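You operate a simulated robot arm through the tools that you are given. There is no shell and no other tool.

You run a simulated robot arm. Do the job below in one go: nothing can be reset, and whatever is moved stays where it is left.

TASK
Fold the flat carton into a tray; put the grey foam block in.
Fine: the one by the blue lever; long sides with that lever, which goes back; ends by hand.

The check looks at the end state, three seconds after you hand in, the way a careful person would. Anything else that was tipped, shoved, dropped, spilled or broken makes it a failure. Flat cloth is picked up by pressing the open fingertips on it (5 to 10 N) and closing them slowly along it; thin cloth reads only 2 to 8 mm in the jaws.

THE ROBOT
A 7-joint arm with a two-finger parallel gripper, fixed in place. Base frame: the origin is on the floor under the middle of its stand, x ahead of it, y to its left, z up; the work surface is at about z = 0.8. Readings come in m, degrees, newtons and seconds.
It reaches about 1.372 m from its shoulder. Its first joint turns from -149.0 to 149.0 degrees. Payload 3.43 kg.
The tool frame sits at the grasp point between the pads (the TCP): z along the fingers, y along the line on which they close. The tips reach 0.03 m beyond it. Largest opening 0.094 m; finger width 0.028, thickness 0.01; the body of the gripper, 0.05 by 0.096 m, starts 0.055 m behind the TCP.
Orientation is that of the tool frame in the base frame, as [roll, pitch, yaw] about the fixed x, y, z axes, in that order (R = Rz(yaw) Ry(pitch) Rx(roll)). With the fingers straight down and closing along the base's y, the tool's x points along the base's -x, its y along +y and its z along -z.

THE INTERFACE
- The arm moves only by the tool nudge_tool. Its argument "targets" is a list of rows, each an object (a shift or turn left out is 0, a gripper value left out holds the last) with "xyz": the shift along the base's x, y, z in m, a list of three; "dr": the turn, a rotation vector about the base's x, y, z in degrees, a list of three. In form: [{"xyz": [tx, ty, tz], "dr": [ax, ay, az]}, ...]. A call has 1 to 20 rows; each row is the pose to reach, as a shift and turn from the pose commanded when the call began. "hand" is the opening, from 0 (shut) to 1 (fully open), set as the call begins (left out, the last holds). Rows are played at 5 a second. More than 0.05 m and 8.6 degrees between two rows, or a gripper value outside its range, and nothing of the call is played. A pose out of reach is approached as far as the arm can. The call stops where the force on the tool passes 90 N (or 10 N more than at its start, if that is more) or the arm is blocked; 0.2 s more then pass. The fingers move at their own pace (about 0.045 m/s each) and stop on an object; they squeeze with about 36 N. The grip force told is the motor's: it shows also when the fingers shut on nothing. Time passes only in rows, and 0.2 s behind the last, so rows that repeat a pose let the fingers close. It gives the time, the measured TCP pose, the force on the tool (base axes), the opening and the grip force at its end, in the units of the frame above (readings bear some noise), with the torque about the TCP (base axes, N m) and any sound that the robot's microphone picked up.
- Cameras (640 x 400 px; columns grow to the right, rows downward): "scene" is fixed at [0.2151, 0.6398, 1.4763]; the picture's right is [0.60, -0.80, 0.00], its down [-0.67, -0.51, -0.54] and it looks along [0.43, 0.33, -0.84] (base axes); focal length 214 px, centre (320, 200). "wrist" rides on the gripper at [0.076, 0.014, -0.102] in the tool frame; the picture's right is [-0.18, 0.98, 0.00], its down [-0.75, -0.14, -0.64] and it looks along [-0.63, -0.12, 0.77] (tool axes); focal length 243 px, centre (320, 200).
- snapshot(camera): a new picture of that camera. The clock stands still meanwhile.
- locate(camera, pixels): for up to 12 pixels [column, row] of the newest picture of that camera ("zoom" is the newest enlarged one), the place [x, y, z] in the base frame of the surface seen there, good to about 0.002 m, but the place of the scene camera against the robot may be out by one fixed shift of up to 0.025 m in any direction. The clock stands still meanwhile.
- close_up(camera, box): a new picture of the part [left, top, right, bottom] of that camera's present view, enlarged. The clock stands still meanwhile.
- job_done(): hands the job in; it is judged then, once.

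Leave the gripper open and the arm clear of the work at the hand-in unless told otherwise.

The tools are called by a JSON object that holds its "op" and its "data". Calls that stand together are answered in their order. nudge_tool: Moves the arm, as the interface text tells. Its arguments: {"type":"object","properties":{"targets":{"type":"array"},"hand":{"type":"number"}},"required":["targets"]} The other tools are called the same way: snapshot (camera) takes a picture; locate (camera, pixels) gives the place of the surface under pixels of a picture; close_up (camera, box) takes an enlarged picture of a part of a camera's view; job_done () hands the job in.

At the start:

```text
t: 0.0
position: [0.6247, 0.7657, 1.2362]
tool_rot: [-180.0, 0.0, 180.0]
force: [0.8, 0.1, -0.3]
wrist_torque: [0.01, 0.02, -0.03]
grip_width: 0.0941
grasp_force: 0.1
```

scene: 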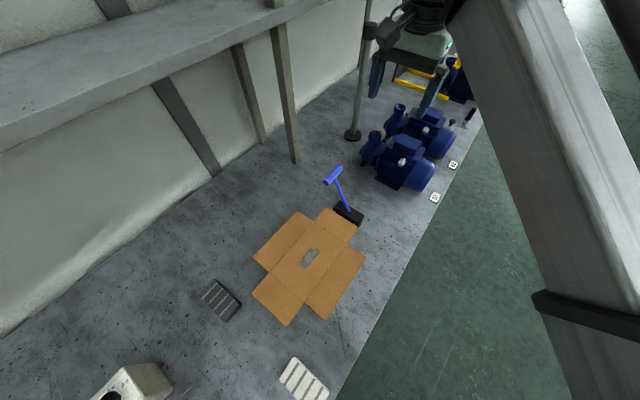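
wrist: 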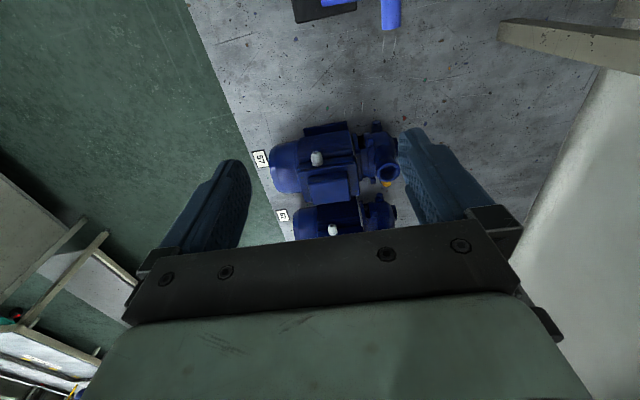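

I see a flat brown carton with flaps near pixel (310,265). A blue lever with a black base sits beside it at about (345,200), and there are grey pads at (222,300) and (303,380). I'll start with enlarged views of the scene.

{"op": "close_up", "data": {"camera": "scene", "box": [230, 150, 390, 340]}}

{"op": "close_up", "data": {"camera": "scene", "box": [60, 250, 360, 400]}}

{"op": "close_up", "data": {"camera": "scene", "box": [320, 0, 500, 220]}}

```text
2.11 times, centred on (310, 245) of scene
```

zoom: 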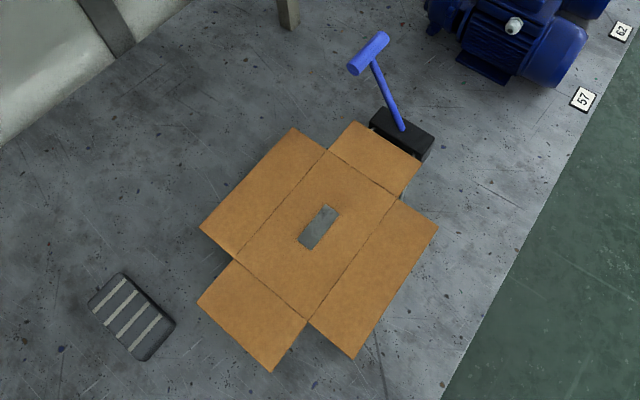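

```text
2.13 times, centred on (210, 325) of scene
```

zoom: 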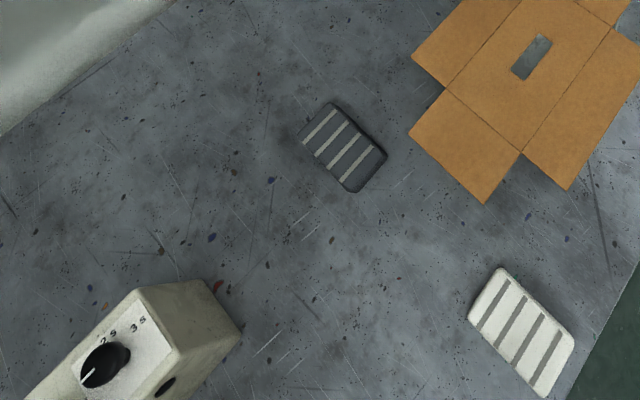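

```text
1.82 times, centred on (410, 110) of scene
```

zoom: 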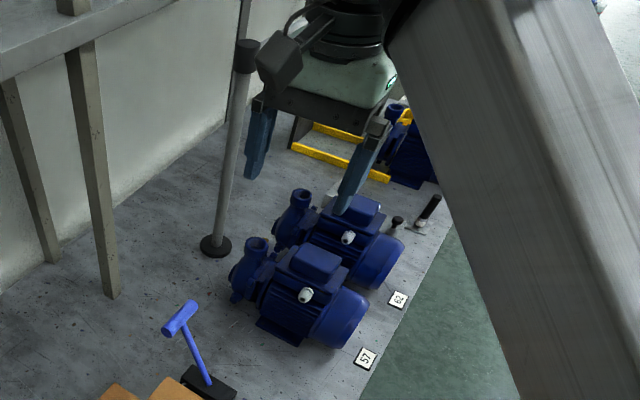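

There is a dark striped pad at (222,300), a white striped pad at (303,380), and a box with a dial at (130,385). I'll get coordinates for the main features.

{"op": "snapshot", "data": {"camera": "scene"}}

{"op": "locate", "data": {"camera": "scene", "pixels": [[310, 257], [332, 208], [358, 225], [300, 212], [253, 258], [365, 257], [327, 319], [287, 324], [253, 294], [347, 211], [333, 176], [340, 195]]}}

{"op": "locate", "data": {"camera": "scene", "pixels": [[222, 300], [303, 380], [130, 385], [395, 165], [425, 135], [435, 197], [352, 135], [295, 160], [240, 250], [380, 330], [150, 380], [264, 142]]}}

```text
taken
```

scene: 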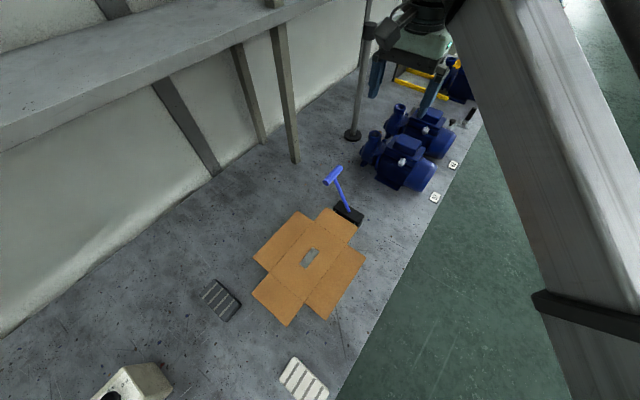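

```text
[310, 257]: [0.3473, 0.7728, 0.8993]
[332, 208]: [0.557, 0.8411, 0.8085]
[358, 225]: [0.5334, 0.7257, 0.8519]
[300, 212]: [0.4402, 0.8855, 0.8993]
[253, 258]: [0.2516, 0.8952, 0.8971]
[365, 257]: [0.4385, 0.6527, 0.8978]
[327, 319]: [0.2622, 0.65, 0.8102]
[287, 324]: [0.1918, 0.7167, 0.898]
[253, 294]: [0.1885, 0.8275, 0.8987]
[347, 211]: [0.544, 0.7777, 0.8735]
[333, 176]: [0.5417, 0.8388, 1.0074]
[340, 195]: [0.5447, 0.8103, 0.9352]
```

```text
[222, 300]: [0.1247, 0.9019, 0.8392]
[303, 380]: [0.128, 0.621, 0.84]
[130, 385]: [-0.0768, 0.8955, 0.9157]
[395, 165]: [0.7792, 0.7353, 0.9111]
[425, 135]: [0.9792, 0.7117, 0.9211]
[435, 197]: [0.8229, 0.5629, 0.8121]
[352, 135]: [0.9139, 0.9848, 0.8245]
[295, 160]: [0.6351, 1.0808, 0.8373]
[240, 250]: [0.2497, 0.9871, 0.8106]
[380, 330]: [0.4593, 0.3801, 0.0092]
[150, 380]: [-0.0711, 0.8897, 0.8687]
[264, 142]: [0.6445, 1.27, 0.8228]
```

The carton sits about 0.09 m above the table, so it rests on a fixture. The lever leans toward +y above its black base. Next I'll measure the obstacles (shelf, posts) and the carton creases more closely.

{"op": "locate", "data": {"camera": "scene", "pixels": [[150, 60], [60, 80], [280, 15], [200, 50], [285, 90], [365, 70], [355, 100], [250, 90], [190, 120], [60, 200], [325, 170], [342, 168]]}}

{"op": "close_up", "data": {"camera": "scene", "box": [245, 160, 373, 240]}}

```text
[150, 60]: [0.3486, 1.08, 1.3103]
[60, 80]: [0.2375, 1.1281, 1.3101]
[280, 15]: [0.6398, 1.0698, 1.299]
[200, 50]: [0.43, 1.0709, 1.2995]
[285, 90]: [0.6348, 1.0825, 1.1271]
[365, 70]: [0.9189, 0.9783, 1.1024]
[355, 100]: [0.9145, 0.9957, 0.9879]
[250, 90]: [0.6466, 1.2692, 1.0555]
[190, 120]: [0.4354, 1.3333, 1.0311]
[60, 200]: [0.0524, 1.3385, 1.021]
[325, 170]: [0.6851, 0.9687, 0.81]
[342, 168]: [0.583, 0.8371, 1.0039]
```

```text
5.00 times, centred on (309, 200) of scene
```

zoom: 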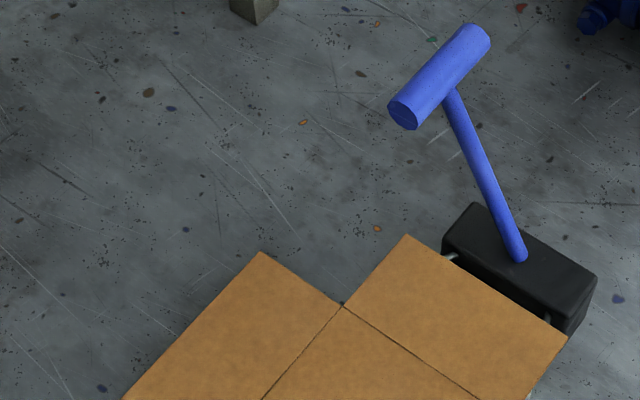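

Two metal rods come out of the black gearbox toward the carton, at zoom pixels (447,257) and (548,318). They are probably the fold bars driven by the lever. I'll locate the details in this zoom.

{"op": "locate", "data": {"camera": "zoom", "pixels": [[341, 305], [261, 255], [407, 238], [564, 340], [475, 397], [402, 115], [475, 40], [450, 95], [520, 255], [474, 206], [592, 280], [449, 257]]}}

{"op": "close_up", "data": {"camera": "scene", "box": [240, 230, 376, 330]}}

```text
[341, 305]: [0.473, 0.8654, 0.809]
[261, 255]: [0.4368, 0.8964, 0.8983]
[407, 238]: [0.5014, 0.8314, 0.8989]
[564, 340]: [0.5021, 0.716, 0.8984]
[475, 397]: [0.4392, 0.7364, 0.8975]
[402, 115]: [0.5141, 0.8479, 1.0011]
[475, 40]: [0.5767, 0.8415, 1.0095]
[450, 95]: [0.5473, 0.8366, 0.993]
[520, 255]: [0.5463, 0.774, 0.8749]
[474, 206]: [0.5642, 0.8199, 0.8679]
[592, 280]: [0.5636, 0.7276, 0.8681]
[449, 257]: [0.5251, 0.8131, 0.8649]
```

```text
4.00 times, centred on (308, 280) of scene
```

zoom: 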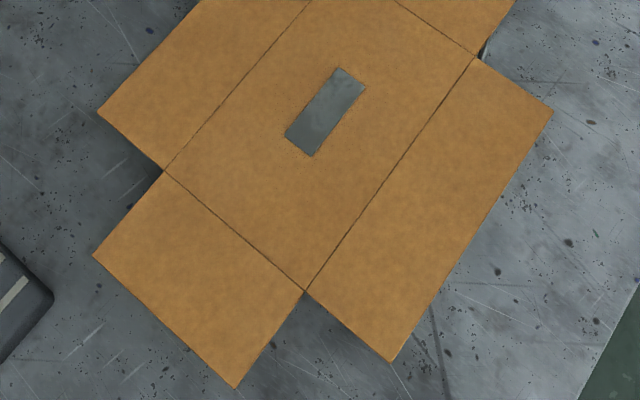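

{"op": "locate", "data": {"camera": "zoom", "pixels": [[100, 110], [160, 170], [95, 257], [235, 385], [303, 290], [390, 360], [550, 110], [475, 58], [340, 70], [364, 87], [313, 155], [287, 133]]}}

```text
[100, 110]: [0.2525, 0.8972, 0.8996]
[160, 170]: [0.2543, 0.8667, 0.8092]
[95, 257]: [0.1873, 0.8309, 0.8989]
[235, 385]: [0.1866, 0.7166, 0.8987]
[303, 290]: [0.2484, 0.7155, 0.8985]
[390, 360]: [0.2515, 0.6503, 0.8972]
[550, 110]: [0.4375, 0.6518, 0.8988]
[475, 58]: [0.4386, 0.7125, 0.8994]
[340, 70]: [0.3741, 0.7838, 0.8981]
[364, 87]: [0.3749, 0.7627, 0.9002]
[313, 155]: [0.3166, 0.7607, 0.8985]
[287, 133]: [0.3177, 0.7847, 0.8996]
```

The carton's centre panel spans x 0.249–0.440 and y 0.715–0.832, and the flaps are about 0.06 m deep. Before moving, I'll measure the two pads and look at the dial box at the lower left.

{"op": "close_up", "data": {"camera": "scene", "box": [190, 265, 254, 335]}}

{"op": "locate", "data": {"camera": "scene", "pixels": [[215, 281], [240, 301], [225, 320], [202, 297], [292, 358], [328, 391], [280, 378], [315, 399], [172, 379], [160, 364], [128, 366], [100, 390]]}}

{"op": "close_up", "data": {"camera": "scene", "box": [70, 340, 190, 400]}}

```text
5.71 times, centred on (222, 300) of scene
```

zoom: 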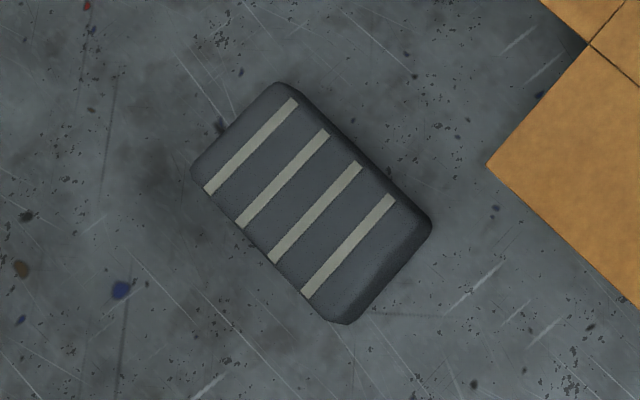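

```text
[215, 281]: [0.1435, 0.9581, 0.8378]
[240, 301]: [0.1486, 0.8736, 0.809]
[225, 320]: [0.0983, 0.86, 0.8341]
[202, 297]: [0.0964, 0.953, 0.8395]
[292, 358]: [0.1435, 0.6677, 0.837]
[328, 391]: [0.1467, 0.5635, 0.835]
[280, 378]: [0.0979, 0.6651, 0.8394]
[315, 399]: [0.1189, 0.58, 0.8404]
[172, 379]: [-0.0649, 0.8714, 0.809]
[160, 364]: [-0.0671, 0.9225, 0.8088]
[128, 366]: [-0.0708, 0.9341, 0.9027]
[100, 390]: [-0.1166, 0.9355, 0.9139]
```

```text
5.33 times, centred on (130, 370) of scene
```

zoom: 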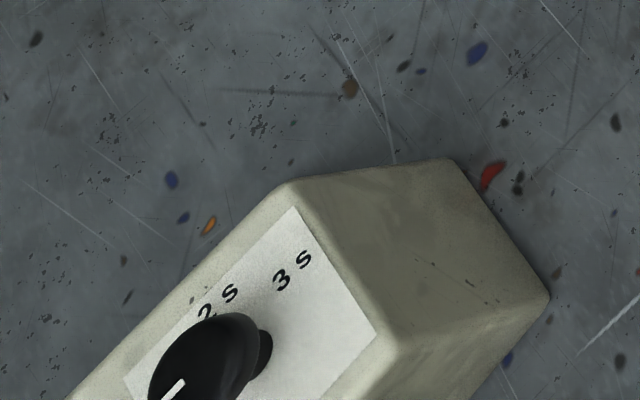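

The grey foam block is about 0.055 x 0.10 x 0.03 m at (0.121, 0.907), with a similar white one at (0.12, 0.62). The dial box isn't needed. I'll move the arm high toward -x so the wrist camera sees the carton and lever from that side.

{"op": "nudge_tool", "data": {"targets": [{"xyz": [-0.045, 0, 0]}, {"xyz": [-0.09, 0, 0]}, {"xyz": [-0.135, 0, 0]}, {"xyz": [-0.18, 0, 0]}, {"xyz": [-0.225, 0, 0]}, {"xyz": [-0.27, 0, 0]}, {"xyz": [-0.315, 0, 0]}, {"xyz": [-0.36, 0, 0]}, {"xyz": [-0.4, 0, 0]}, {"xyz": [-0.43, 0, 0]}], "hand": 1}}

{"op": "snapshot", "data": {"camera": "wrist"}}

{"op": "snapshot", "data": {"camera": "scene"}}

```text
t: 2.2
position: [0.1984, 0.7802, 1.209]
tool_rot: [177.8, 0.4, 180.0]
force: [0.2, 0.0, 0.2]
wrist_torque: [-0.05, 0.01, 0.0]
grip_width: 0.094
grasp_force: 0.0
out of reach, approached as far as the arm can: row 3, 4, 5, 6, 7, 8, 9, 10
```

```text
taken
```

wrist: 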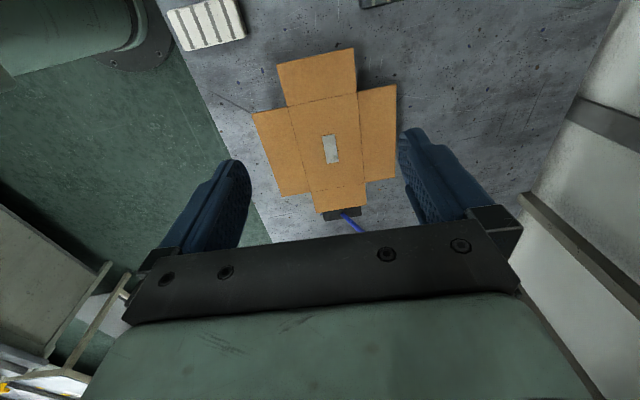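

```text
taken
```

scene: 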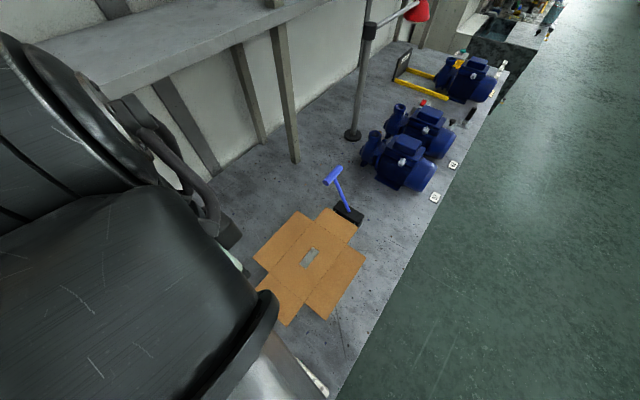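

The view works. Some rows were reported slightly out of reach at this height, so lower poses should suit better. I'll zoom in on the carton and lever from the wrist camera.

{"op": "close_up", "data": {"camera": "wrist", "box": [230, 40, 430, 250]}}

{"op": "locate", "data": {"camera": "wrist", "pixels": [[289, 106], [358, 92], [310, 191], [365, 182], [278, 64], [353, 48], [396, 85], [395, 178], [330, 150], [343, 214], [355, 226], [205, 22]]}}

```text
1.90 times, centred on (330, 145) of wrist
```

zoom: 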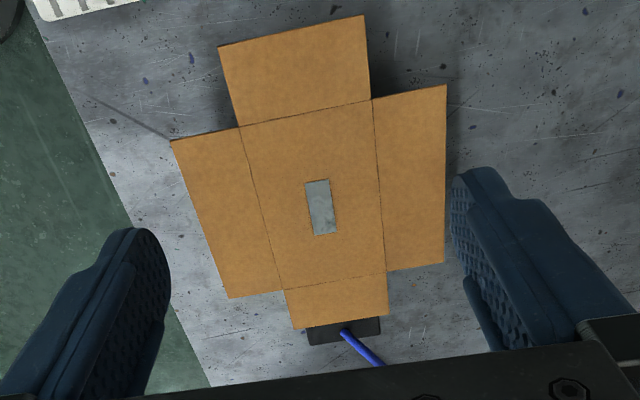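

```text
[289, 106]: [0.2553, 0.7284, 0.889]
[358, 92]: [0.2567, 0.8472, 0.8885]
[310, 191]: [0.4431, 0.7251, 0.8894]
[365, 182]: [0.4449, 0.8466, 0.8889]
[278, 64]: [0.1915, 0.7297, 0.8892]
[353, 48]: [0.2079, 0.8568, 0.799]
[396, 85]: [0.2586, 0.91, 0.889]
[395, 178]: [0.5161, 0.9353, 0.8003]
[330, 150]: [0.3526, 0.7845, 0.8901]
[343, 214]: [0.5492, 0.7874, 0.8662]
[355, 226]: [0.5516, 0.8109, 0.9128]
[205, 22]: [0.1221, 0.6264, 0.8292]
```

The wrist view gives the carton top at z=0.889 and the table at z=0.80 in robot coordinates. That puts the scene camera off by roughly (+0.006, +0.012, -0.009). I'll move down and toward the carton for a closer look at the lever and the rods below.

{"op": "nudge_tool", "data": {"targets": [{"xyz": [0.02, 0, -0.03]}, {"xyz": [0.04, 0, -0.06]}, {"xyz": [0.06, 0, -0.09]}, {"xyz": [0.08, 0, -0.11]}, {"xyz": [0.1, 0, -0.13]}, {"xyz": [0.1, 0, -0.13]}]}}

{"op": "snapshot", "data": {"camera": "wrist"}}

{"op": "snapshot", "data": {"camera": "scene"}}

```text
t: 3.6
position: [0.2946, 0.7793, 1.0792]
tool_rot: [-179.9, 0.0, 179.9]
force: [-0.1, 0.4, 0.1]
wrist_torque: [-0.01, 0.03, -0.03]
grip_width: 0.0942
grasp_force: 0.1
```

```text
taken
```

wrist: 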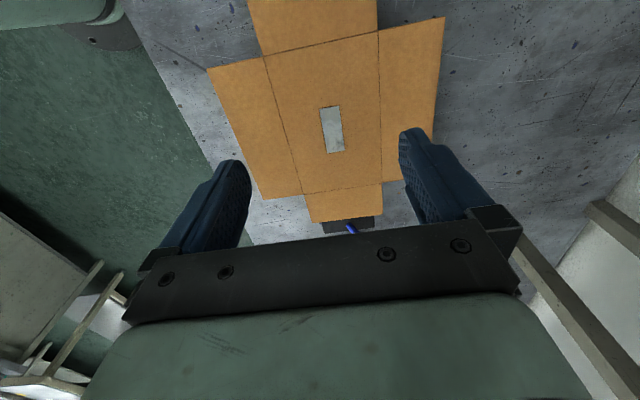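

```text
taken
```

scene: 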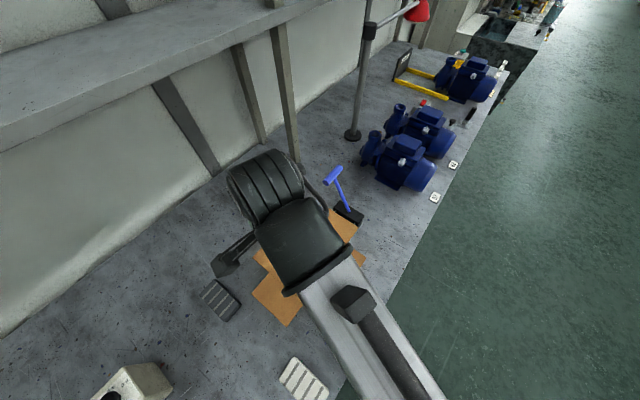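

The gripper hides the lever from this side. I'll turn the tool 90° about vertical and move to the -y side of the carton. From there the camera looks toward +y, at the lever and under the flaps.

{"op": "nudge_tool", "data": {"targets": [{"xyz": [0.015, -0.023, 0.0], "dr": [0, 0, 8]}, {"xyz": [0.03, -0.046, 0.0], "dr": [0, 0, 16]}, {"xyz": [0.045, -0.069, 0.0], "dr": [0, 0, 24]}, {"xyz": [0.06, -0.092, 0.0], "dr": [0, 0, 32]}, {"xyz": [0.075, -0.115, 0.0], "dr": [0, 0, 40]}, {"xyz": [0.09, -0.138, 0.0], "dr": [0, 0, 48]}, {"xyz": [0.105, -0.161, 0.0], "dr": [0, 0, 56]}, {"xyz": [0.12, -0.184, 0.0], "dr": [0, 0, 64]}, {"xyz": [0.135, -0.207, 0.0], "dr": [0, 0, 72]}, {"xyz": [0.15, -0.23, 0.0], "dr": [0, 0, 80]}, {"xyz": [0.165, -0.25, 0.0], "dr": [0, 0, 88]}, {"xyz": [0.165, -0.25, 0.0], "dr": [0, 0, 88]}]}}

{"op": "snapshot", "data": {"camera": "wrist"}}

{"op": "snapshot", "data": {"camera": "scene"}}

```text
t: 6.2
position: [0.4604, 0.5287, 1.08]
tool_rot: [180.0, 0.0, -91.9]
force: [-0.3, -0.8, -0.5]
wrist_torque: [0.01, 0.0, -0.01]
grip_width: 0.0941
grasp_force: 0.1
```

```text
taken
```

wrist: 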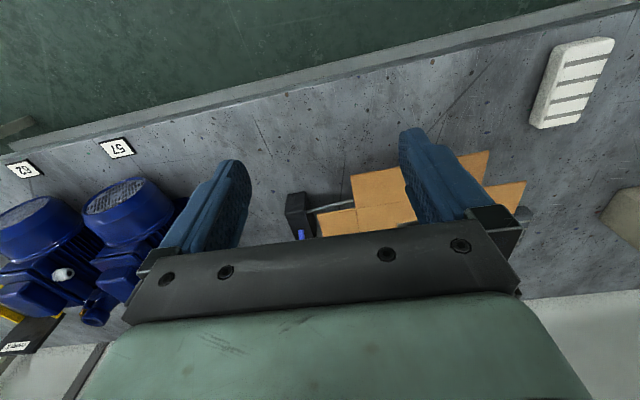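

```text
taken
```

scene: 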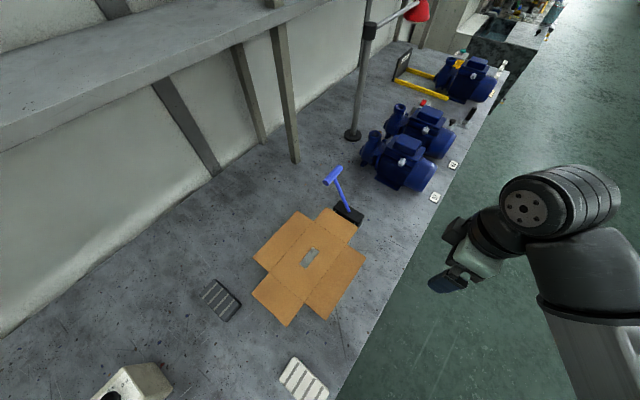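

From this side I can see the gearbox and a rod under the carton, but the gripper hides half of it. I'll tilt the tool about +x so the camera looks more horizontally, and lower it a little.

{"op": "nudge_tool", "data": {"targets": [{"xyz": [0.02, -0.02, -0.02], "dr": [7, 0, 0]}, {"xyz": [0.04, -0.04, -0.04], "dr": [14, 0, 0]}, {"xyz": [0.05, -0.05, -0.06], "dr": [21, 0, 0]}, {"xyz": [0.05, -0.05, -0.08], "dr": [28, 0, 0]}, {"xyz": [0.05, -0.05, -0.08], "dr": [28, 0, 0]}]}}

{"op": "snapshot", "data": {"camera": "wrist"}}

```text
t: 7.4
position: [0.5105, 0.4799, 1.0002]
tool_rot: [179.0, 28.1, -92.2]
force: [0.4, 0.3, -0.3]
wrist_torque: [0.01, -0.02, -0.01]
grip_width: 0.0939
grasp_force: 0.0
```

```text
taken
```

wrist: 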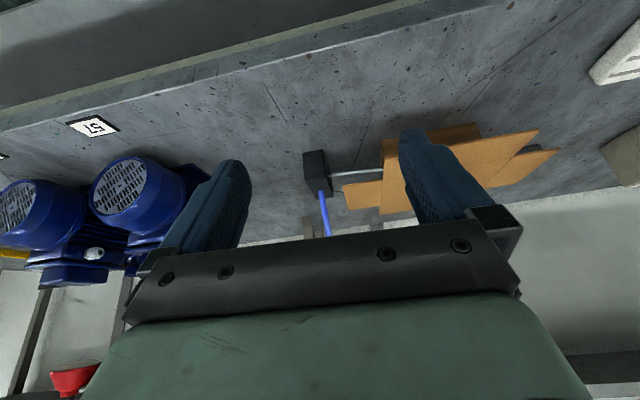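

The rod runs from the gearbox under the carton. I'll shift toward -x so the carton's underside sits between the fingers, and zoom in.

{"op": "nudge_tool", "data": {"targets": [{"xyz": [-0.04, 0, -0.01], "dr": [4, 0, 0]}, {"xyz": [-0.08, 0, -0.02], "dr": [8, 0, 0]}, {"xyz": [-0.12, 0, -0.03], "dr": [10, 0, 0]}, {"xyz": [-0.12, 0, -0.03], "dr": [10, 0, 0]}]}}

{"op": "close_up", "data": {"camera": "wrist", "box": [200, 60, 440, 240]}}

```text
t: 8.4
position: [0.3948, 0.4813, 0.9703]
tool_rot: [178.4, 38.0, -92.6]
force: [-0.5, 0.2, -0.4]
wrist_torque: [0.0, 0.03, -0.01]
grip_width: 0.094
grasp_force: 0.1
```

```text
2.22 times, centred on (320, 150) of wrist
```

zoom: 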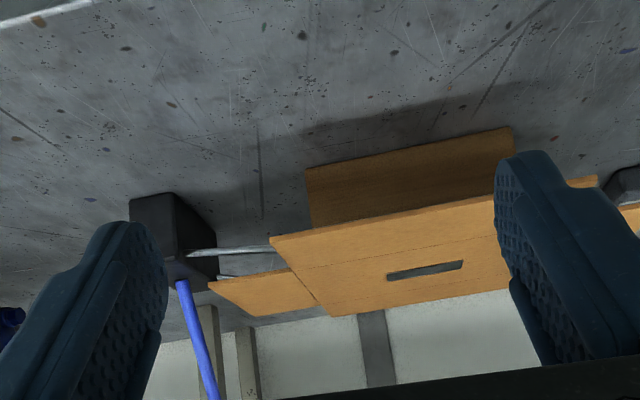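

The image is upside down here. A wooden pedestal sits under the centre panel, and a metal rod runs from the gearbox along the long-side crease, so the lever turns the folding rods. I'll untilt, rise, then turn back to the original yaw above the lever.

{"op": "nudge_tool", "data": {"targets": [{"xyz": [0, 0, 0.045], "dr": [-7.6, 0, 0]}, {"xyz": [0, 0, 0.09], "dr": [-15.2, 0, 0]}, {"xyz": [0, 0, 0.135], "dr": [-22.8, 0, 0]}, {"xyz": [0.0, 0, 0.17], "dr": [-30.4, 0, 0]}, {"xyz": [0.0, 0, 0.2], "dr": [-38, 0, 0]}, {"xyz": [0.0, 0, 0.2], "dr": [-38, 0, 0]}]}}

{"op": "nudge_tool", "data": {"targets": [{"xyz": [0.015, 0.02, 0], "dr": [0, 0, -8]}, {"xyz": [0.03, 0.04, 0], "dr": [0, 0, -16]}, {"xyz": [0.045, 0.06, 0], "dr": [0, 0, -24]}, {"xyz": [0.06, 0.08, 0], "dr": [0, 0, -32]}, {"xyz": [0.075, 0.1, 0], "dr": [0, 0, -40]}, {"xyz": [0.09, 0.12, 0], "dr": [0, 0, -48]}, {"xyz": [0.105, 0.14, 0], "dr": [0, 0, -56]}, {"xyz": [0.12, 0.16, 0], "dr": [0, 0, -64]}, {"xyz": [0.13, 0.18, 0], "dr": [0, 0, -72]}, {"xyz": [0.14, 0.2, 0], "dr": [0, 0, -80]}, {"xyz": [0.15, 0.22, 0], "dr": [0, 0, -87.5]}, {"xyz": [0.15, 0.24, 0], "dr": [0, 0, -87.5]}]}}

{"op": "snapshot", "data": {"camera": "wrist"}}

{"op": "snapshot", "data": {"camera": "scene"}}

```text
t: 9.8
position: [0.4084, 0.5066, 1.1202]
tool_rot: [-178.4, 2.6, -92.1]
force: [-17.9, 40.3, -62.0]
wrist_torque: [0.09, -4.11, -2.71]
grip_width: 0.0939
grasp_force: 0.1
out of reach, approached as far as the arm can: row 5, 6
```

```text
t: 10.1
position: [0.4157, 0.5149, 1.1122]
tool_rot: [-178.6, 1.9, -93.3]
force: [0.4, 4.7, -6.4]
wrist_torque: [-0.04, -0.13, -0.08]
grip_width: 0.0936
grasp_force: 0.1
out of reach, approached as far as the arm can: row 1
stopped in row 1: the force on the tool passed its limit at 110 N (the readings are from after the stop); the commanded pose is now the measured one
```

```text
taken
```

wrist: 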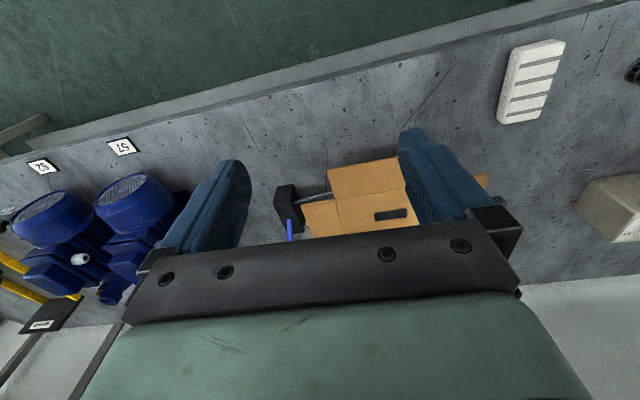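

```text
taken
```

scene: 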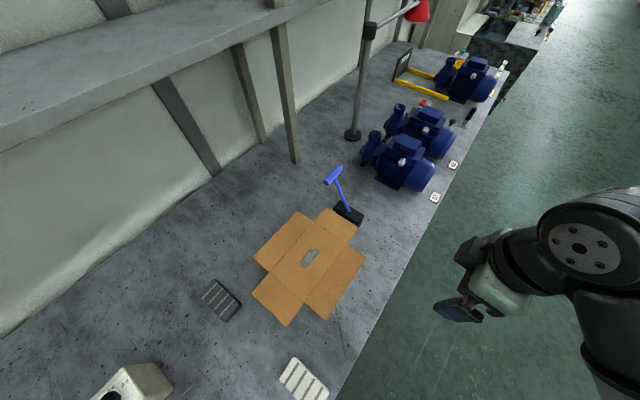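

The stop was the arm folding against itself, too high and too close to its base; nothing on the table was touched. I'll move outward (+x) at a lower height first, then turn.

{"op": "nudge_tool", "data": {"targets": [{"xyz": [0.02, 0.0, -0.01]}, {"xyz": [0.05, 0.0, -0.02]}, {"xyz": [0.09, 0.0, -0.02]}, {"xyz": [0.13, 0.0, -0.02]}, {"xyz": [0.13, 0.0, -0.02]}]}}

```text
t: 11.3
position: [0.547, 0.5143, 1.0914]
tool_rot: [-178.6, 1.8, -93.3]
force: [-1.6, 0.3, -0.5]
wrist_torque: [-0.01, 0.01, 0.0]
grip_width: 0.0941
grasp_force: 0.2
```

The arm is clear. Now I'll rotate back by about -87° in yaw while moving to the -x side of the lever, high above it.

{"op": "nudge_tool", "data": {"targets": [{"xyz": [0.0, 0.02, 0.005], "dr": [0, 0, -8]}, {"xyz": [0.0, 0.04, 0.01], "dr": [0, 0, -16]}, {"xyz": [0.0, 0.06, 0.015], "dr": [0, 0, -24]}, {"xyz": [0, 0.08, 0.02], "dr": [0, 0, -32]}, {"xyz": [-0.02, 0.1, 0.03], "dr": [0, 0, -40]}, {"xyz": [-0.04, 0.12, 0.04], "dr": [0, 0, -48]}, {"xyz": [-0.06, 0.14, 0.05], "dr": [0, 0, -56]}, {"xyz": [-0.07, 0.16, 0.06], "dr": [0, 0, -64]}, {"xyz": [-0.08, 0.18, 0.06], "dr": [0, 0, -72]}, {"xyz": [-0.09, 0.2, 0.06], "dr": [0, 0, -80]}, {"xyz": [-0.1, 0.22, 0.06], "dr": [0, 0, -86.7]}, {"xyz": [-0.12, 0.25, 0.06], "dr": [0, 0, -86.7]}, {"xyz": [-0.12, 0.27, 0.06], "dr": [0, 0, -86.7]}, {"xyz": [-0.12, 0.27, 0.06], "dr": [0, 0, -86.7]}]}}

{"op": "snapshot", "data": {"camera": "wrist"}}

{"op": "snapshot", "data": {"camera": "scene"}}

```text
t: 14.3
position: [0.426, 0.7852, 1.1532]
tool_rot: [-178.6, 1.8, -179.9]
force: [0.1, -0.2, 0.1]
wrist_torque: [0.02, -0.03, 0.02]
grip_width: 0.0939
grasp_force: 0.0
```

```text
taken
```

wrist: 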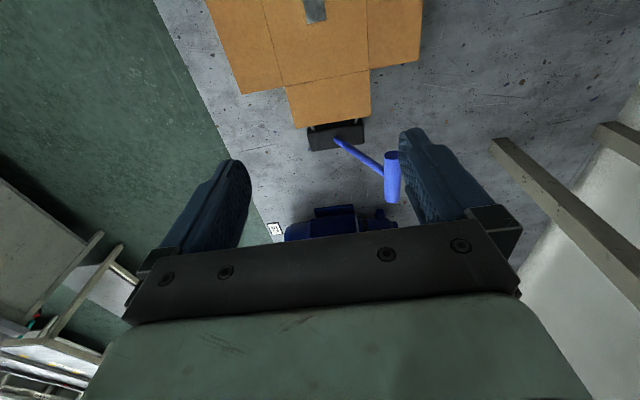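

```text
taken
```

scene: 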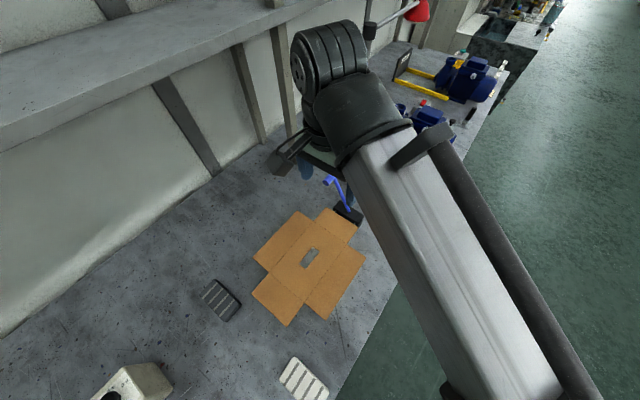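

I can see the lever at wrist pixels (340,140) to (392,178). I'll zoom in and locate its parts in robot coordinates.

{"op": "close_up", "data": {"camera": "wrist", "box": [280, 100, 440, 220]}}

{"op": "locate", "data": {"camera": "wrist", "pixels": [[391, 154], [392, 178], [392, 198], [386, 178], [398, 178], [340, 141], [360, 155], [378, 167], [312, 130], [360, 127], [361, 122], [313, 128]]}}

```text
3.33 times, centred on (360, 160) of wrist
```

zoom: 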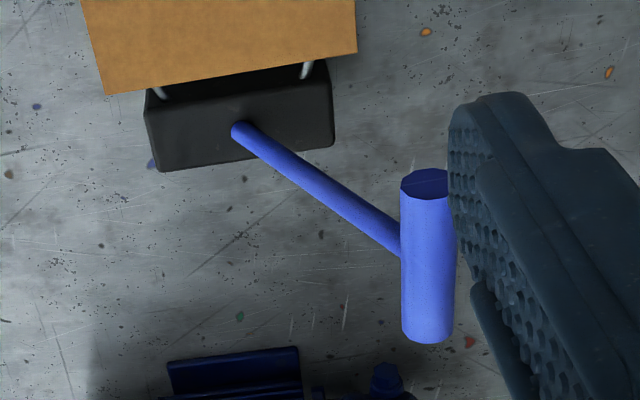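

```text
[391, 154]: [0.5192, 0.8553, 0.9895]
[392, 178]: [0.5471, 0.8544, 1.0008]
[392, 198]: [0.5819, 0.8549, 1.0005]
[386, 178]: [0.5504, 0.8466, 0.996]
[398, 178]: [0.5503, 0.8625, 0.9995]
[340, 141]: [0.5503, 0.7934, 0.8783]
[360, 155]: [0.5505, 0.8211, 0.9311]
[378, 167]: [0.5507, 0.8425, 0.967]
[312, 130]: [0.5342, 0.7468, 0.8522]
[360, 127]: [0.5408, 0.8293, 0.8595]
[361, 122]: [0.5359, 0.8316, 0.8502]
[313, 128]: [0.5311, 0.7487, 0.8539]
```

The handle axis is at y≈0.855, z≈0.990, spanning x 0.519–0.583 with radius about 0.0115. The pivot is near y≈0.787, z≈0.86. Before going lower I'll check where the big wrist joint sits relative to the shelf post.

{"op": "locate", "data": {"camera": "scene", "pixels": [[300, 75], [320, 55], [340, 25], [365, 60], [335, 90], [280, 165], [310, 110], [285, 60], [295, 120], [280, 20], [370, 20], [410, 10]]}}

```text
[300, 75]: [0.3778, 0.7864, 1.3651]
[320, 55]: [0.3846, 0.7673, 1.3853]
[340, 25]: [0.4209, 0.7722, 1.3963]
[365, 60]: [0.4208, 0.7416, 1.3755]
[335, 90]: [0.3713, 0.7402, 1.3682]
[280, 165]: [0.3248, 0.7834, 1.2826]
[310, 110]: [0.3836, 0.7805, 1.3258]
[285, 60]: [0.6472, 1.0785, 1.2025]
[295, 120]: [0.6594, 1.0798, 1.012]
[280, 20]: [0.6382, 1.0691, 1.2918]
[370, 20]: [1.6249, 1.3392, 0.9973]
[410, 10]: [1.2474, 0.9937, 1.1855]
```

The wrist joint stays within about 0.08 m of the tool axis, so the post at y≈1.08 is clear. I'll level the tool and hover over the handle with the fingers partly open.

{"op": "nudge_tool", "data": {"targets": [{"xyz": [0.04, 0.02, -0.02], "dr": [0.7, 0.9, 0]}, {"xyz": [0.08, 0.04, -0.04], "dr": [1.4, 1.8, 0]}, {"xyz": [0.11, 0.06, -0.06], "dr": [1.4, 1.8, 0]}, {"xyz": [0.125, 0.07, -0.075], "dr": [1.4, 1.8, 0]}, {"xyz": [0.125, 0.07, -0.075], "dr": [1.4, 1.8, 0]}, {"xyz": [0.125, 0.07, -0.075], "dr": [1.4, 1.8, 0]}], "hand": 0.65}}

{"op": "snapshot", "data": {"camera": "wrist"}}

{"op": "snapshot", "data": {"camera": "scene"}}

```text
t: 15.7
position: [0.5513, 0.8533, 1.0768]
tool_rot: [-180.0, 0.0, -179.9]
force: [0.1, 0.5, -0.4]
wrist_torque: [0.0, 0.01, 0.01]
grip_width: 0.0612
grasp_force: 0.0
```

```text
taken
```

wrist: 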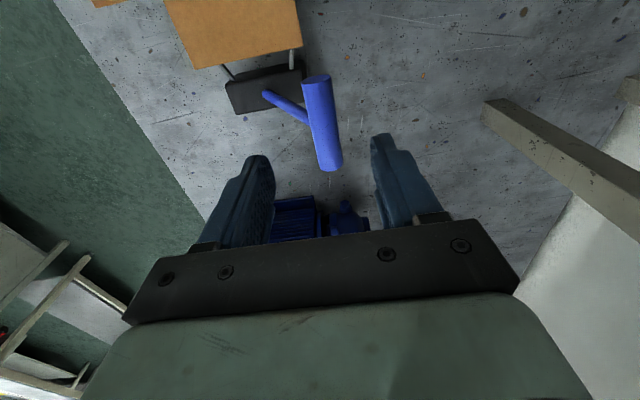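

```text
taken
```

scene: 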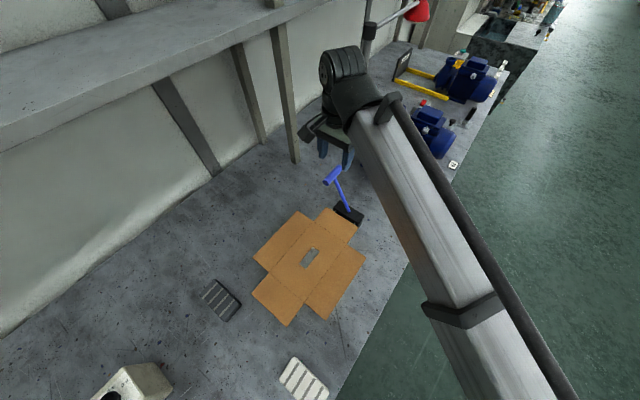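

The hover is good. I'll refine the handle position from this closer view.

{"op": "locate", "data": {"camera": "wrist", "pixels": [[317, 78], [320, 110], [329, 165], [309, 110], [333, 125], [325, 135], [270, 96], [290, 108], [304, 117], [317, 84]]}}

```text
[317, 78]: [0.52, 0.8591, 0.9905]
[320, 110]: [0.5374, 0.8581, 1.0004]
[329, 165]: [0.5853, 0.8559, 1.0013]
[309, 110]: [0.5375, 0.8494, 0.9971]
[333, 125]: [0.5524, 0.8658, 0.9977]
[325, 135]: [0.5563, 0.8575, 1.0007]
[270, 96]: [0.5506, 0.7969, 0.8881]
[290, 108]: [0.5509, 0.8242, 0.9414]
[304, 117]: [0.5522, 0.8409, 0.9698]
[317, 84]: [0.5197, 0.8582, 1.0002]
```

The handle axis is at y≈0.857, z≈0.989. I'll lower so the fingertips straddle the handle, just past its axis, without touching the stick.

{"op": "nudge_tool", "data": {"targets": [{"xyz": [0, 0.003, -0.025]}, {"xyz": [0, 0.003, -0.05]}, {"xyz": [0, 0.003, -0.069]}, {"xyz": [0, 0.003, -0.069]}]}}

{"op": "snapshot", "data": {"camera": "wrist"}}

```text
t: 16.7
position: [0.5494, 0.858, 1.0095]
tool_rot: [-180.0, 0.0, -179.9]
force: [-0.4, 0.1, 0.2]
wrist_torque: [-0.01, -0.01, 0.01]
grip_width: 0.061
grasp_force: 0.2
```

```text
taken
```

wrist: 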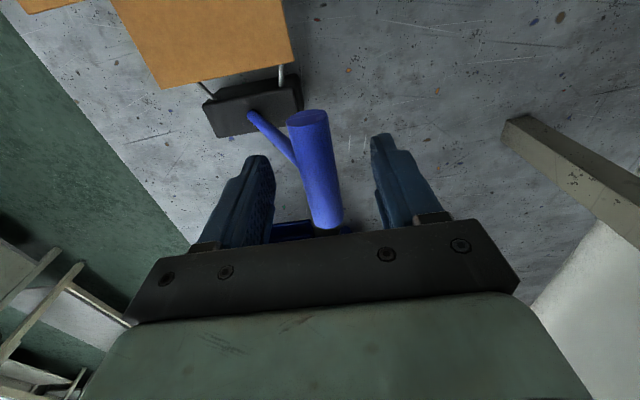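

The handle is between the fingers. I'll narrow them to a loose cage of about 0.032 m around the 0.023 m handle.

{"op": "nudge_tool", "data": {"targets": [{"xyz": [0, 0, 0]}, {"xyz": [0, 0, 0]}, {"xyz": [0, 0, 0]}], "hand": 0.34}}

{"op": "close_up", "data": {"camera": "scene", "box": [290, 110, 390, 240]}}

{"op": "close_up", "data": {"camera": "wrist", "box": [200, 60, 440, 240]}}

```text
t: 17.5
position: [0.5515, 0.8584, 1.0104]
tool_rot: [179.9, 0.0, -179.9]
force: [-0.2, 0.8, 0.5]
wrist_torque: [0.01, 0.0, 0.02]
grip_width: 0.032
grasp_force: 0.1
```

```text
3.08 times, centred on (340, 175) of scene
```

zoom: 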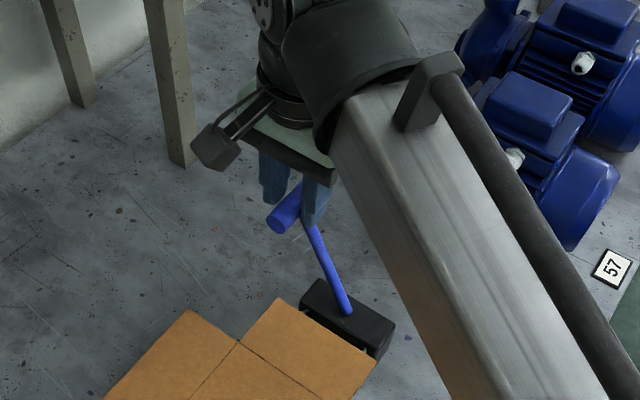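

```text
2.22 times, centred on (320, 150) of wrist
```

zoom: 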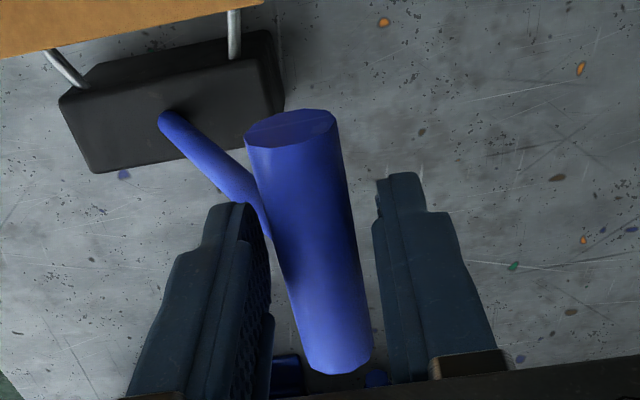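

The fingers cage the handle with clearance to the stick. I'll push the handle slowly toward -y along its arc, about 14° at first, and watch force and the flaps.

{"op": "nudge_tool", "data": {"targets": [{"xyz": [0, -0.006, 0.002]}, {"xyz": [0, -0.012, 0.005]}, {"xyz": [0, -0.018, 0.008]}, {"xyz": [0, -0.024, 0.01]}, {"xyz": [0, -0.03, 0.012]}, {"xyz": [0, -0.037, 0.014]}, {"xyz": [0, -0.037, 0.014]}]}}

{"op": "snapshot", "data": {"camera": "scene"}}

{"op": "snapshot", "data": {"camera": "wrist"}}

```text
t: 19.1
position: [0.5503, 0.8214, 1.0238]
tool_rot: [179.9, -0.1, -179.9]
force: [-0.8, 1.6, 0.6]
wrist_torque: [0.03, 0.03, -0.03]
grip_width: 0.0325
grasp_force: 1.0
```

```text
taken
```

scene: 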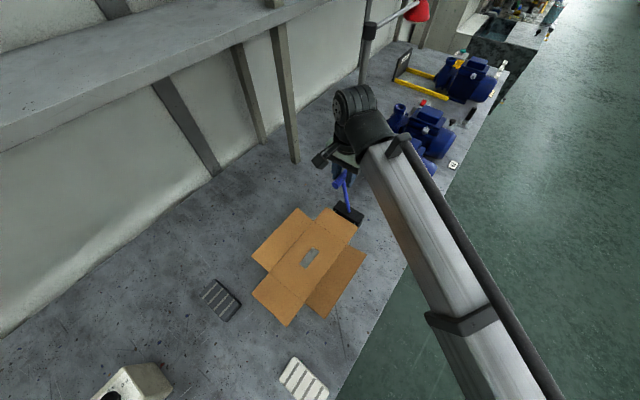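

```text
taken
```

wrist: 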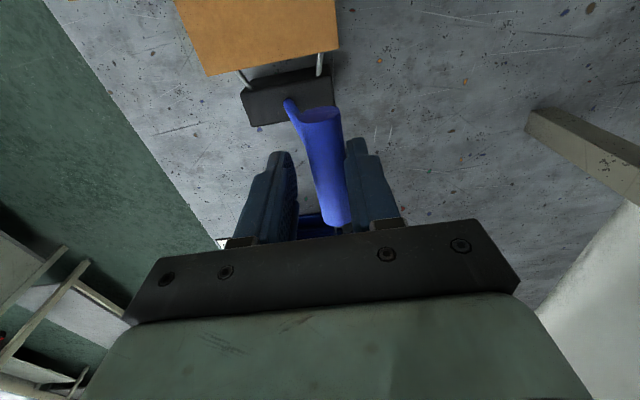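

The lever moves easily, with only about 1.6 N on the tool. I'll zoom in on the carton to see whether the flaps are lifting.

{"op": "close_up", "data": {"camera": "scene", "box": [240, 190, 380, 330]}}

{"op": "locate", "data": {"camera": "scene", "pixels": [[298, 210], [254, 257], [364, 258], [327, 317], [310, 257], [268, 270], [290, 322], [255, 292]]}}

```text
2.86 times, centred on (310, 260) of scene
```

zoom: 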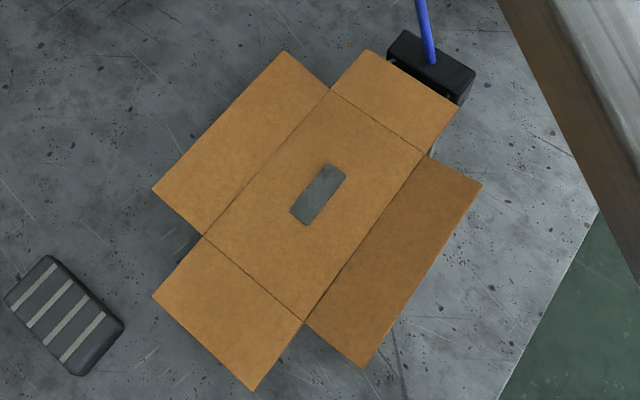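

```text
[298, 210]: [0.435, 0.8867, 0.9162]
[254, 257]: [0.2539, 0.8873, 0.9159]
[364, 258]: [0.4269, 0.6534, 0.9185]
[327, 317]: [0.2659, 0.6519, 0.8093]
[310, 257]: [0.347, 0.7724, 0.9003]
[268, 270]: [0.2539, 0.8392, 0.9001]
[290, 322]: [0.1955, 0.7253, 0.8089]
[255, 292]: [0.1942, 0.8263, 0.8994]
```

Both long sides are lifting together, about 15° for 14° of lever, so roughly 1:1. I'll continue along the arc to about -20° lever angle, tilting the tool gradually so the stick stays clear of the fingers.

{"op": "nudge_tool", "data": {"targets": [{"xyz": [0, -0.0072, -0.0011], "dr": [1.25, 0, 0]}, {"xyz": [0, -0.0144, -0.0022], "dr": [2.5, 0, 0]}, {"xyz": [0, -0.0211, -0.0016], "dr": [3.75, 0, 0]}, {"xyz": [0, -0.0278, -0.0009], "dr": [5, 0, 0]}, {"xyz": [0, -0.0345, -0.0007], "dr": [6.25, 0, 0]}, {"xyz": [0, -0.0411, -0.0005], "dr": [7.5, 0, 0]}, {"xyz": [0, -0.0478, -0.001], "dr": [8.75, 0, 0]}, {"xyz": [0, -0.0544, -0.0015], "dr": [10, 0, 0]}, {"xyz": [0, -0.0611, -0.0024], "dr": [11.5, 0, 0]}, {"xyz": [0, -0.0678, -0.0034], "dr": [13, 0, 0]}, {"xyz": [0, -0.0744, -0.005], "dr": [14.5, 0, 0]}, {"xyz": [0, -0.0809, -0.0066], "dr": [16, 0, 0]}, {"xyz": [0, -0.0874, -0.0087], "dr": [17.5, 0, 0]}, {"xyz": [0, -0.0938, -0.0109], "dr": [19, 0, 0]}]}}

{"op": "snapshot", "data": {"camera": "scene"}}

{"op": "snapshot", "data": {"camera": "wrist"}}

```text
t: 22.1
position: [0.5513, 0.7276, 1.0128]
tool_rot: [160.9, 0.0, -179.9]
force: [0.0, -0.1, 0.4]
wrist_torque: [-0.01, 0.01, 0.0]
grip_width: 0.0318
grasp_force: 0.1
```

```text
taken
```

scene: 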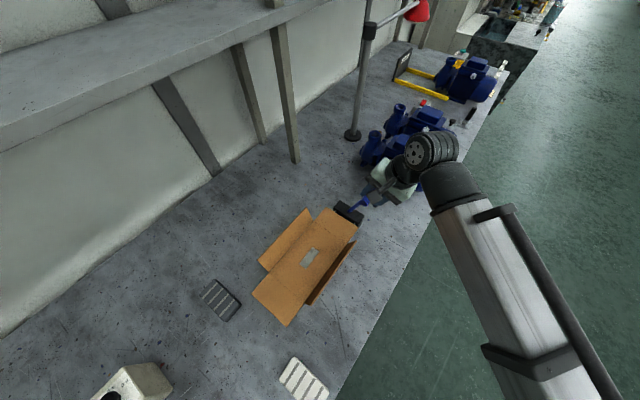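

```text
taken
```

wrist: 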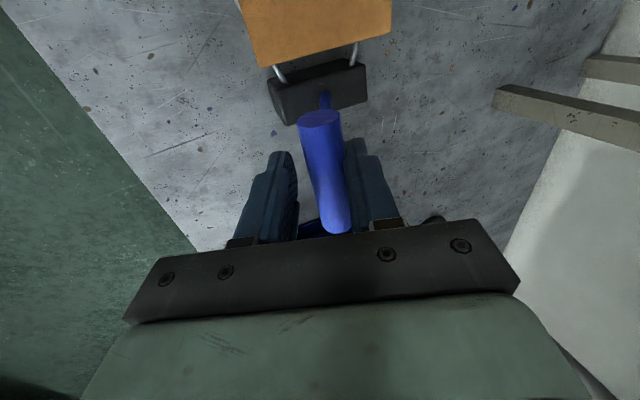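

The sides are rising well and the handle is still caged. I'll measure the flap edges and the handle position.

{"op": "close_up", "data": {"camera": "scene", "box": [240, 190, 400, 330]}}

{"op": "locate", "data": {"camera": "scene", "pixels": [[306, 210], [260, 261], [354, 243], [309, 304], [314, 214], [272, 270]]}}

{"op": "locate", "data": {"camera": "wrist", "pixels": [[319, 118], [322, 150], [330, 210], [325, 180], [324, 97], [300, 85]]}}

```text
2.86 times, centred on (320, 260) of scene
```

zoom: 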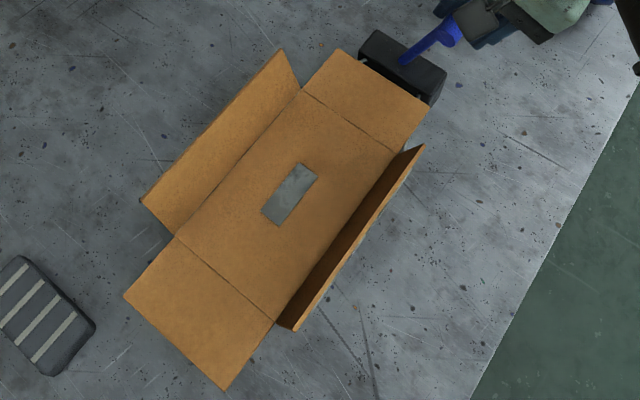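

```text
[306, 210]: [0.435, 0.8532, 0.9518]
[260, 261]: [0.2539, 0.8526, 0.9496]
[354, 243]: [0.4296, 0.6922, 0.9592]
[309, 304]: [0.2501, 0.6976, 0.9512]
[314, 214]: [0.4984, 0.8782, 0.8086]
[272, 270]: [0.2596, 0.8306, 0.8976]
```

```text
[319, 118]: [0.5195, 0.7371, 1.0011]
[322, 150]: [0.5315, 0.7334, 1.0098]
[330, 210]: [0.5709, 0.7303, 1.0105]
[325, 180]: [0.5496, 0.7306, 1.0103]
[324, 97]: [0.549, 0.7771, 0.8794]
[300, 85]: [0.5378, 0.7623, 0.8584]
```

The flaps are at about 69° with the lever near -20°, so the gearing is about 1.4:1. I'll continue to about -30° in small steps and watch for the end stop.

{"op": "nudge_tool", "data": {"targets": [{"xyz": [0, -0.0031, -0.0013], "dr": [0.75, 0, 0]}, {"xyz": [0, -0.0063, -0.0027], "dr": [1.5, 0, 0]}, {"xyz": [0, -0.0094, -0.004], "dr": [2.25, 0, 0]}, {"xyz": [0, -0.0125, -0.0054], "dr": [3, 0, 0]}, {"xyz": [0, -0.0155, -0.007], "dr": [3.75, 0, 0]}, {"xyz": [0, -0.0185, -0.0086], "dr": [4.5, 0, 0]}]}}

{"op": "close_up", "data": {"camera": "scene", "box": [240, 190, 400, 330]}}

```text
t: 23.5
position: [0.5518, 0.7078, 1.0028]
tool_rot: [156.5, -0.1, -179.9]
force: [-0.5, -0.2, 0.5]
wrist_torque: [0.01, 0.02, -0.01]
grip_width: 0.032
grasp_force: 0.0
```

```text
2.86 times, centred on (320, 260) of scene
```

zoom: 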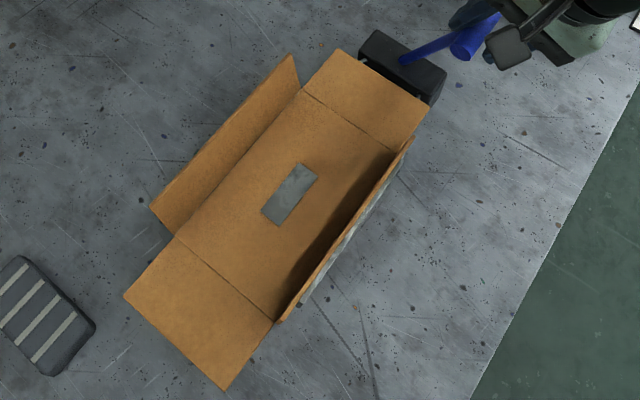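

A steel wing plate shows behind the near flap. I'll measure the flap angles now.

{"op": "locate", "data": {"camera": "zoom", "pixels": [[291, 60], [155, 206], [220, 134], [409, 145], [280, 320], [345, 230], [405, 170], [310, 295]]}}

```text
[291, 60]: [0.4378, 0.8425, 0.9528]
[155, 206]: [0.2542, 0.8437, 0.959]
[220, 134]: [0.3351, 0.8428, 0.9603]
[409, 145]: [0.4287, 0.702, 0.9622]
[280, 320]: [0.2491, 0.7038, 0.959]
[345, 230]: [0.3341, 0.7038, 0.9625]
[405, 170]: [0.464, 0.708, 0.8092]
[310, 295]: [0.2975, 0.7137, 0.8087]
```

The flaps are at about 80°. I'll continue a further 5° of lever in small steps, then check again.

{"op": "nudge_tool", "data": {"targets": [{"xyz": [0, -0.003, -0.0016], "dr": [0.75, 0, 0]}, {"xyz": [0, -0.006, -0.0032], "dr": [1.5, 0, 0]}, {"xyz": [0, -0.0088, -0.005], "dr": [2.25, 0, 0]}, {"xyz": [0, -0.0117, -0.0069], "dr": [3, 0, 0]}]}}

{"op": "close_up", "data": {"camera": "scene", "box": [240, 190, 400, 330]}}

{"op": "close_up", "data": {"camera": "wrist", "box": [200, 60, 440, 240]}}

```text
t: 24.5
position: [0.5511, 0.699, 0.997]
tool_rot: [153.4, 0.0, -180.0]
force: [1.2, -1.0, 0.7]
wrist_torque: [-0.02, -0.03, -0.02]
grip_width: 0.032
grasp_force: 0.1
```

```text
2.86 times, centred on (320, 260) of scene
```

zoom: 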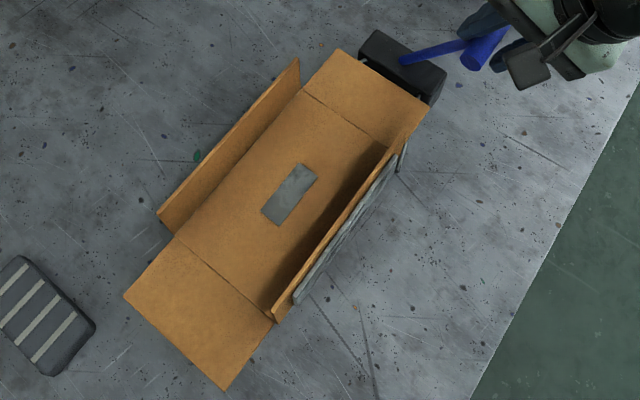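

```text
2.22 times, centred on (320, 150) of wrist
```

zoom: 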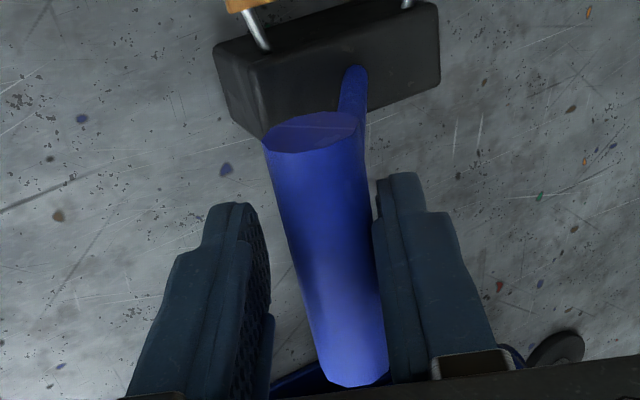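

{"op": "locate", "data": {"camera": "zoom", "pixels": [[298, 62], [160, 214], [228, 138], [393, 155], [275, 317], [335, 236], [350, 235], [300, 298], [405, 150]]}}

```text
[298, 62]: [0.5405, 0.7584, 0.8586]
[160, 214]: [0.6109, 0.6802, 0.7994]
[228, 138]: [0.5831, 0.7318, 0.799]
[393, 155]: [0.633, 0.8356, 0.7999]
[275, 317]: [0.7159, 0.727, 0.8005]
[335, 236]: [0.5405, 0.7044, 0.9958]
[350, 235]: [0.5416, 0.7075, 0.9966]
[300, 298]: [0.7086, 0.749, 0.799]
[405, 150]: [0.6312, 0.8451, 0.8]
```

That located on the wrist zoom instead, so I'll redo it on a scene zoom.

{"op": "close_up", "data": {"camera": "scene", "box": [240, 190, 400, 330]}}

{"op": "locate", "data": {"camera": "zoom", "pixels": [[297, 64], [162, 214], [228, 140], [393, 155], [275, 317], [335, 236], [350, 235], [300, 298], [403, 150], [240, 210]]}}

```text
2.86 times, centred on (320, 260) of scene
```

zoom: 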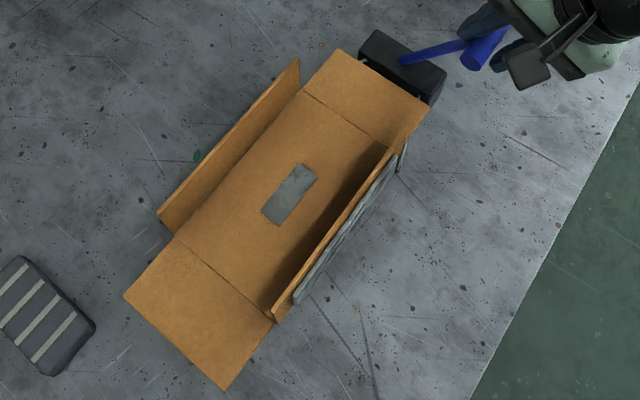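

```text
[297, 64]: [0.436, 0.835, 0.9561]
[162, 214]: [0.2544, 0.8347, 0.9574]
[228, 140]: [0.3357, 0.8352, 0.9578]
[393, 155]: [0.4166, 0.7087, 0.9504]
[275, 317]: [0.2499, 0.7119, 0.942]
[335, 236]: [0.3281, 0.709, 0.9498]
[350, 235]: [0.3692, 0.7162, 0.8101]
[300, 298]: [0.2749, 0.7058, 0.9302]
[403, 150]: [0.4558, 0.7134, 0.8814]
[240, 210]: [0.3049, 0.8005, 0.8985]
```

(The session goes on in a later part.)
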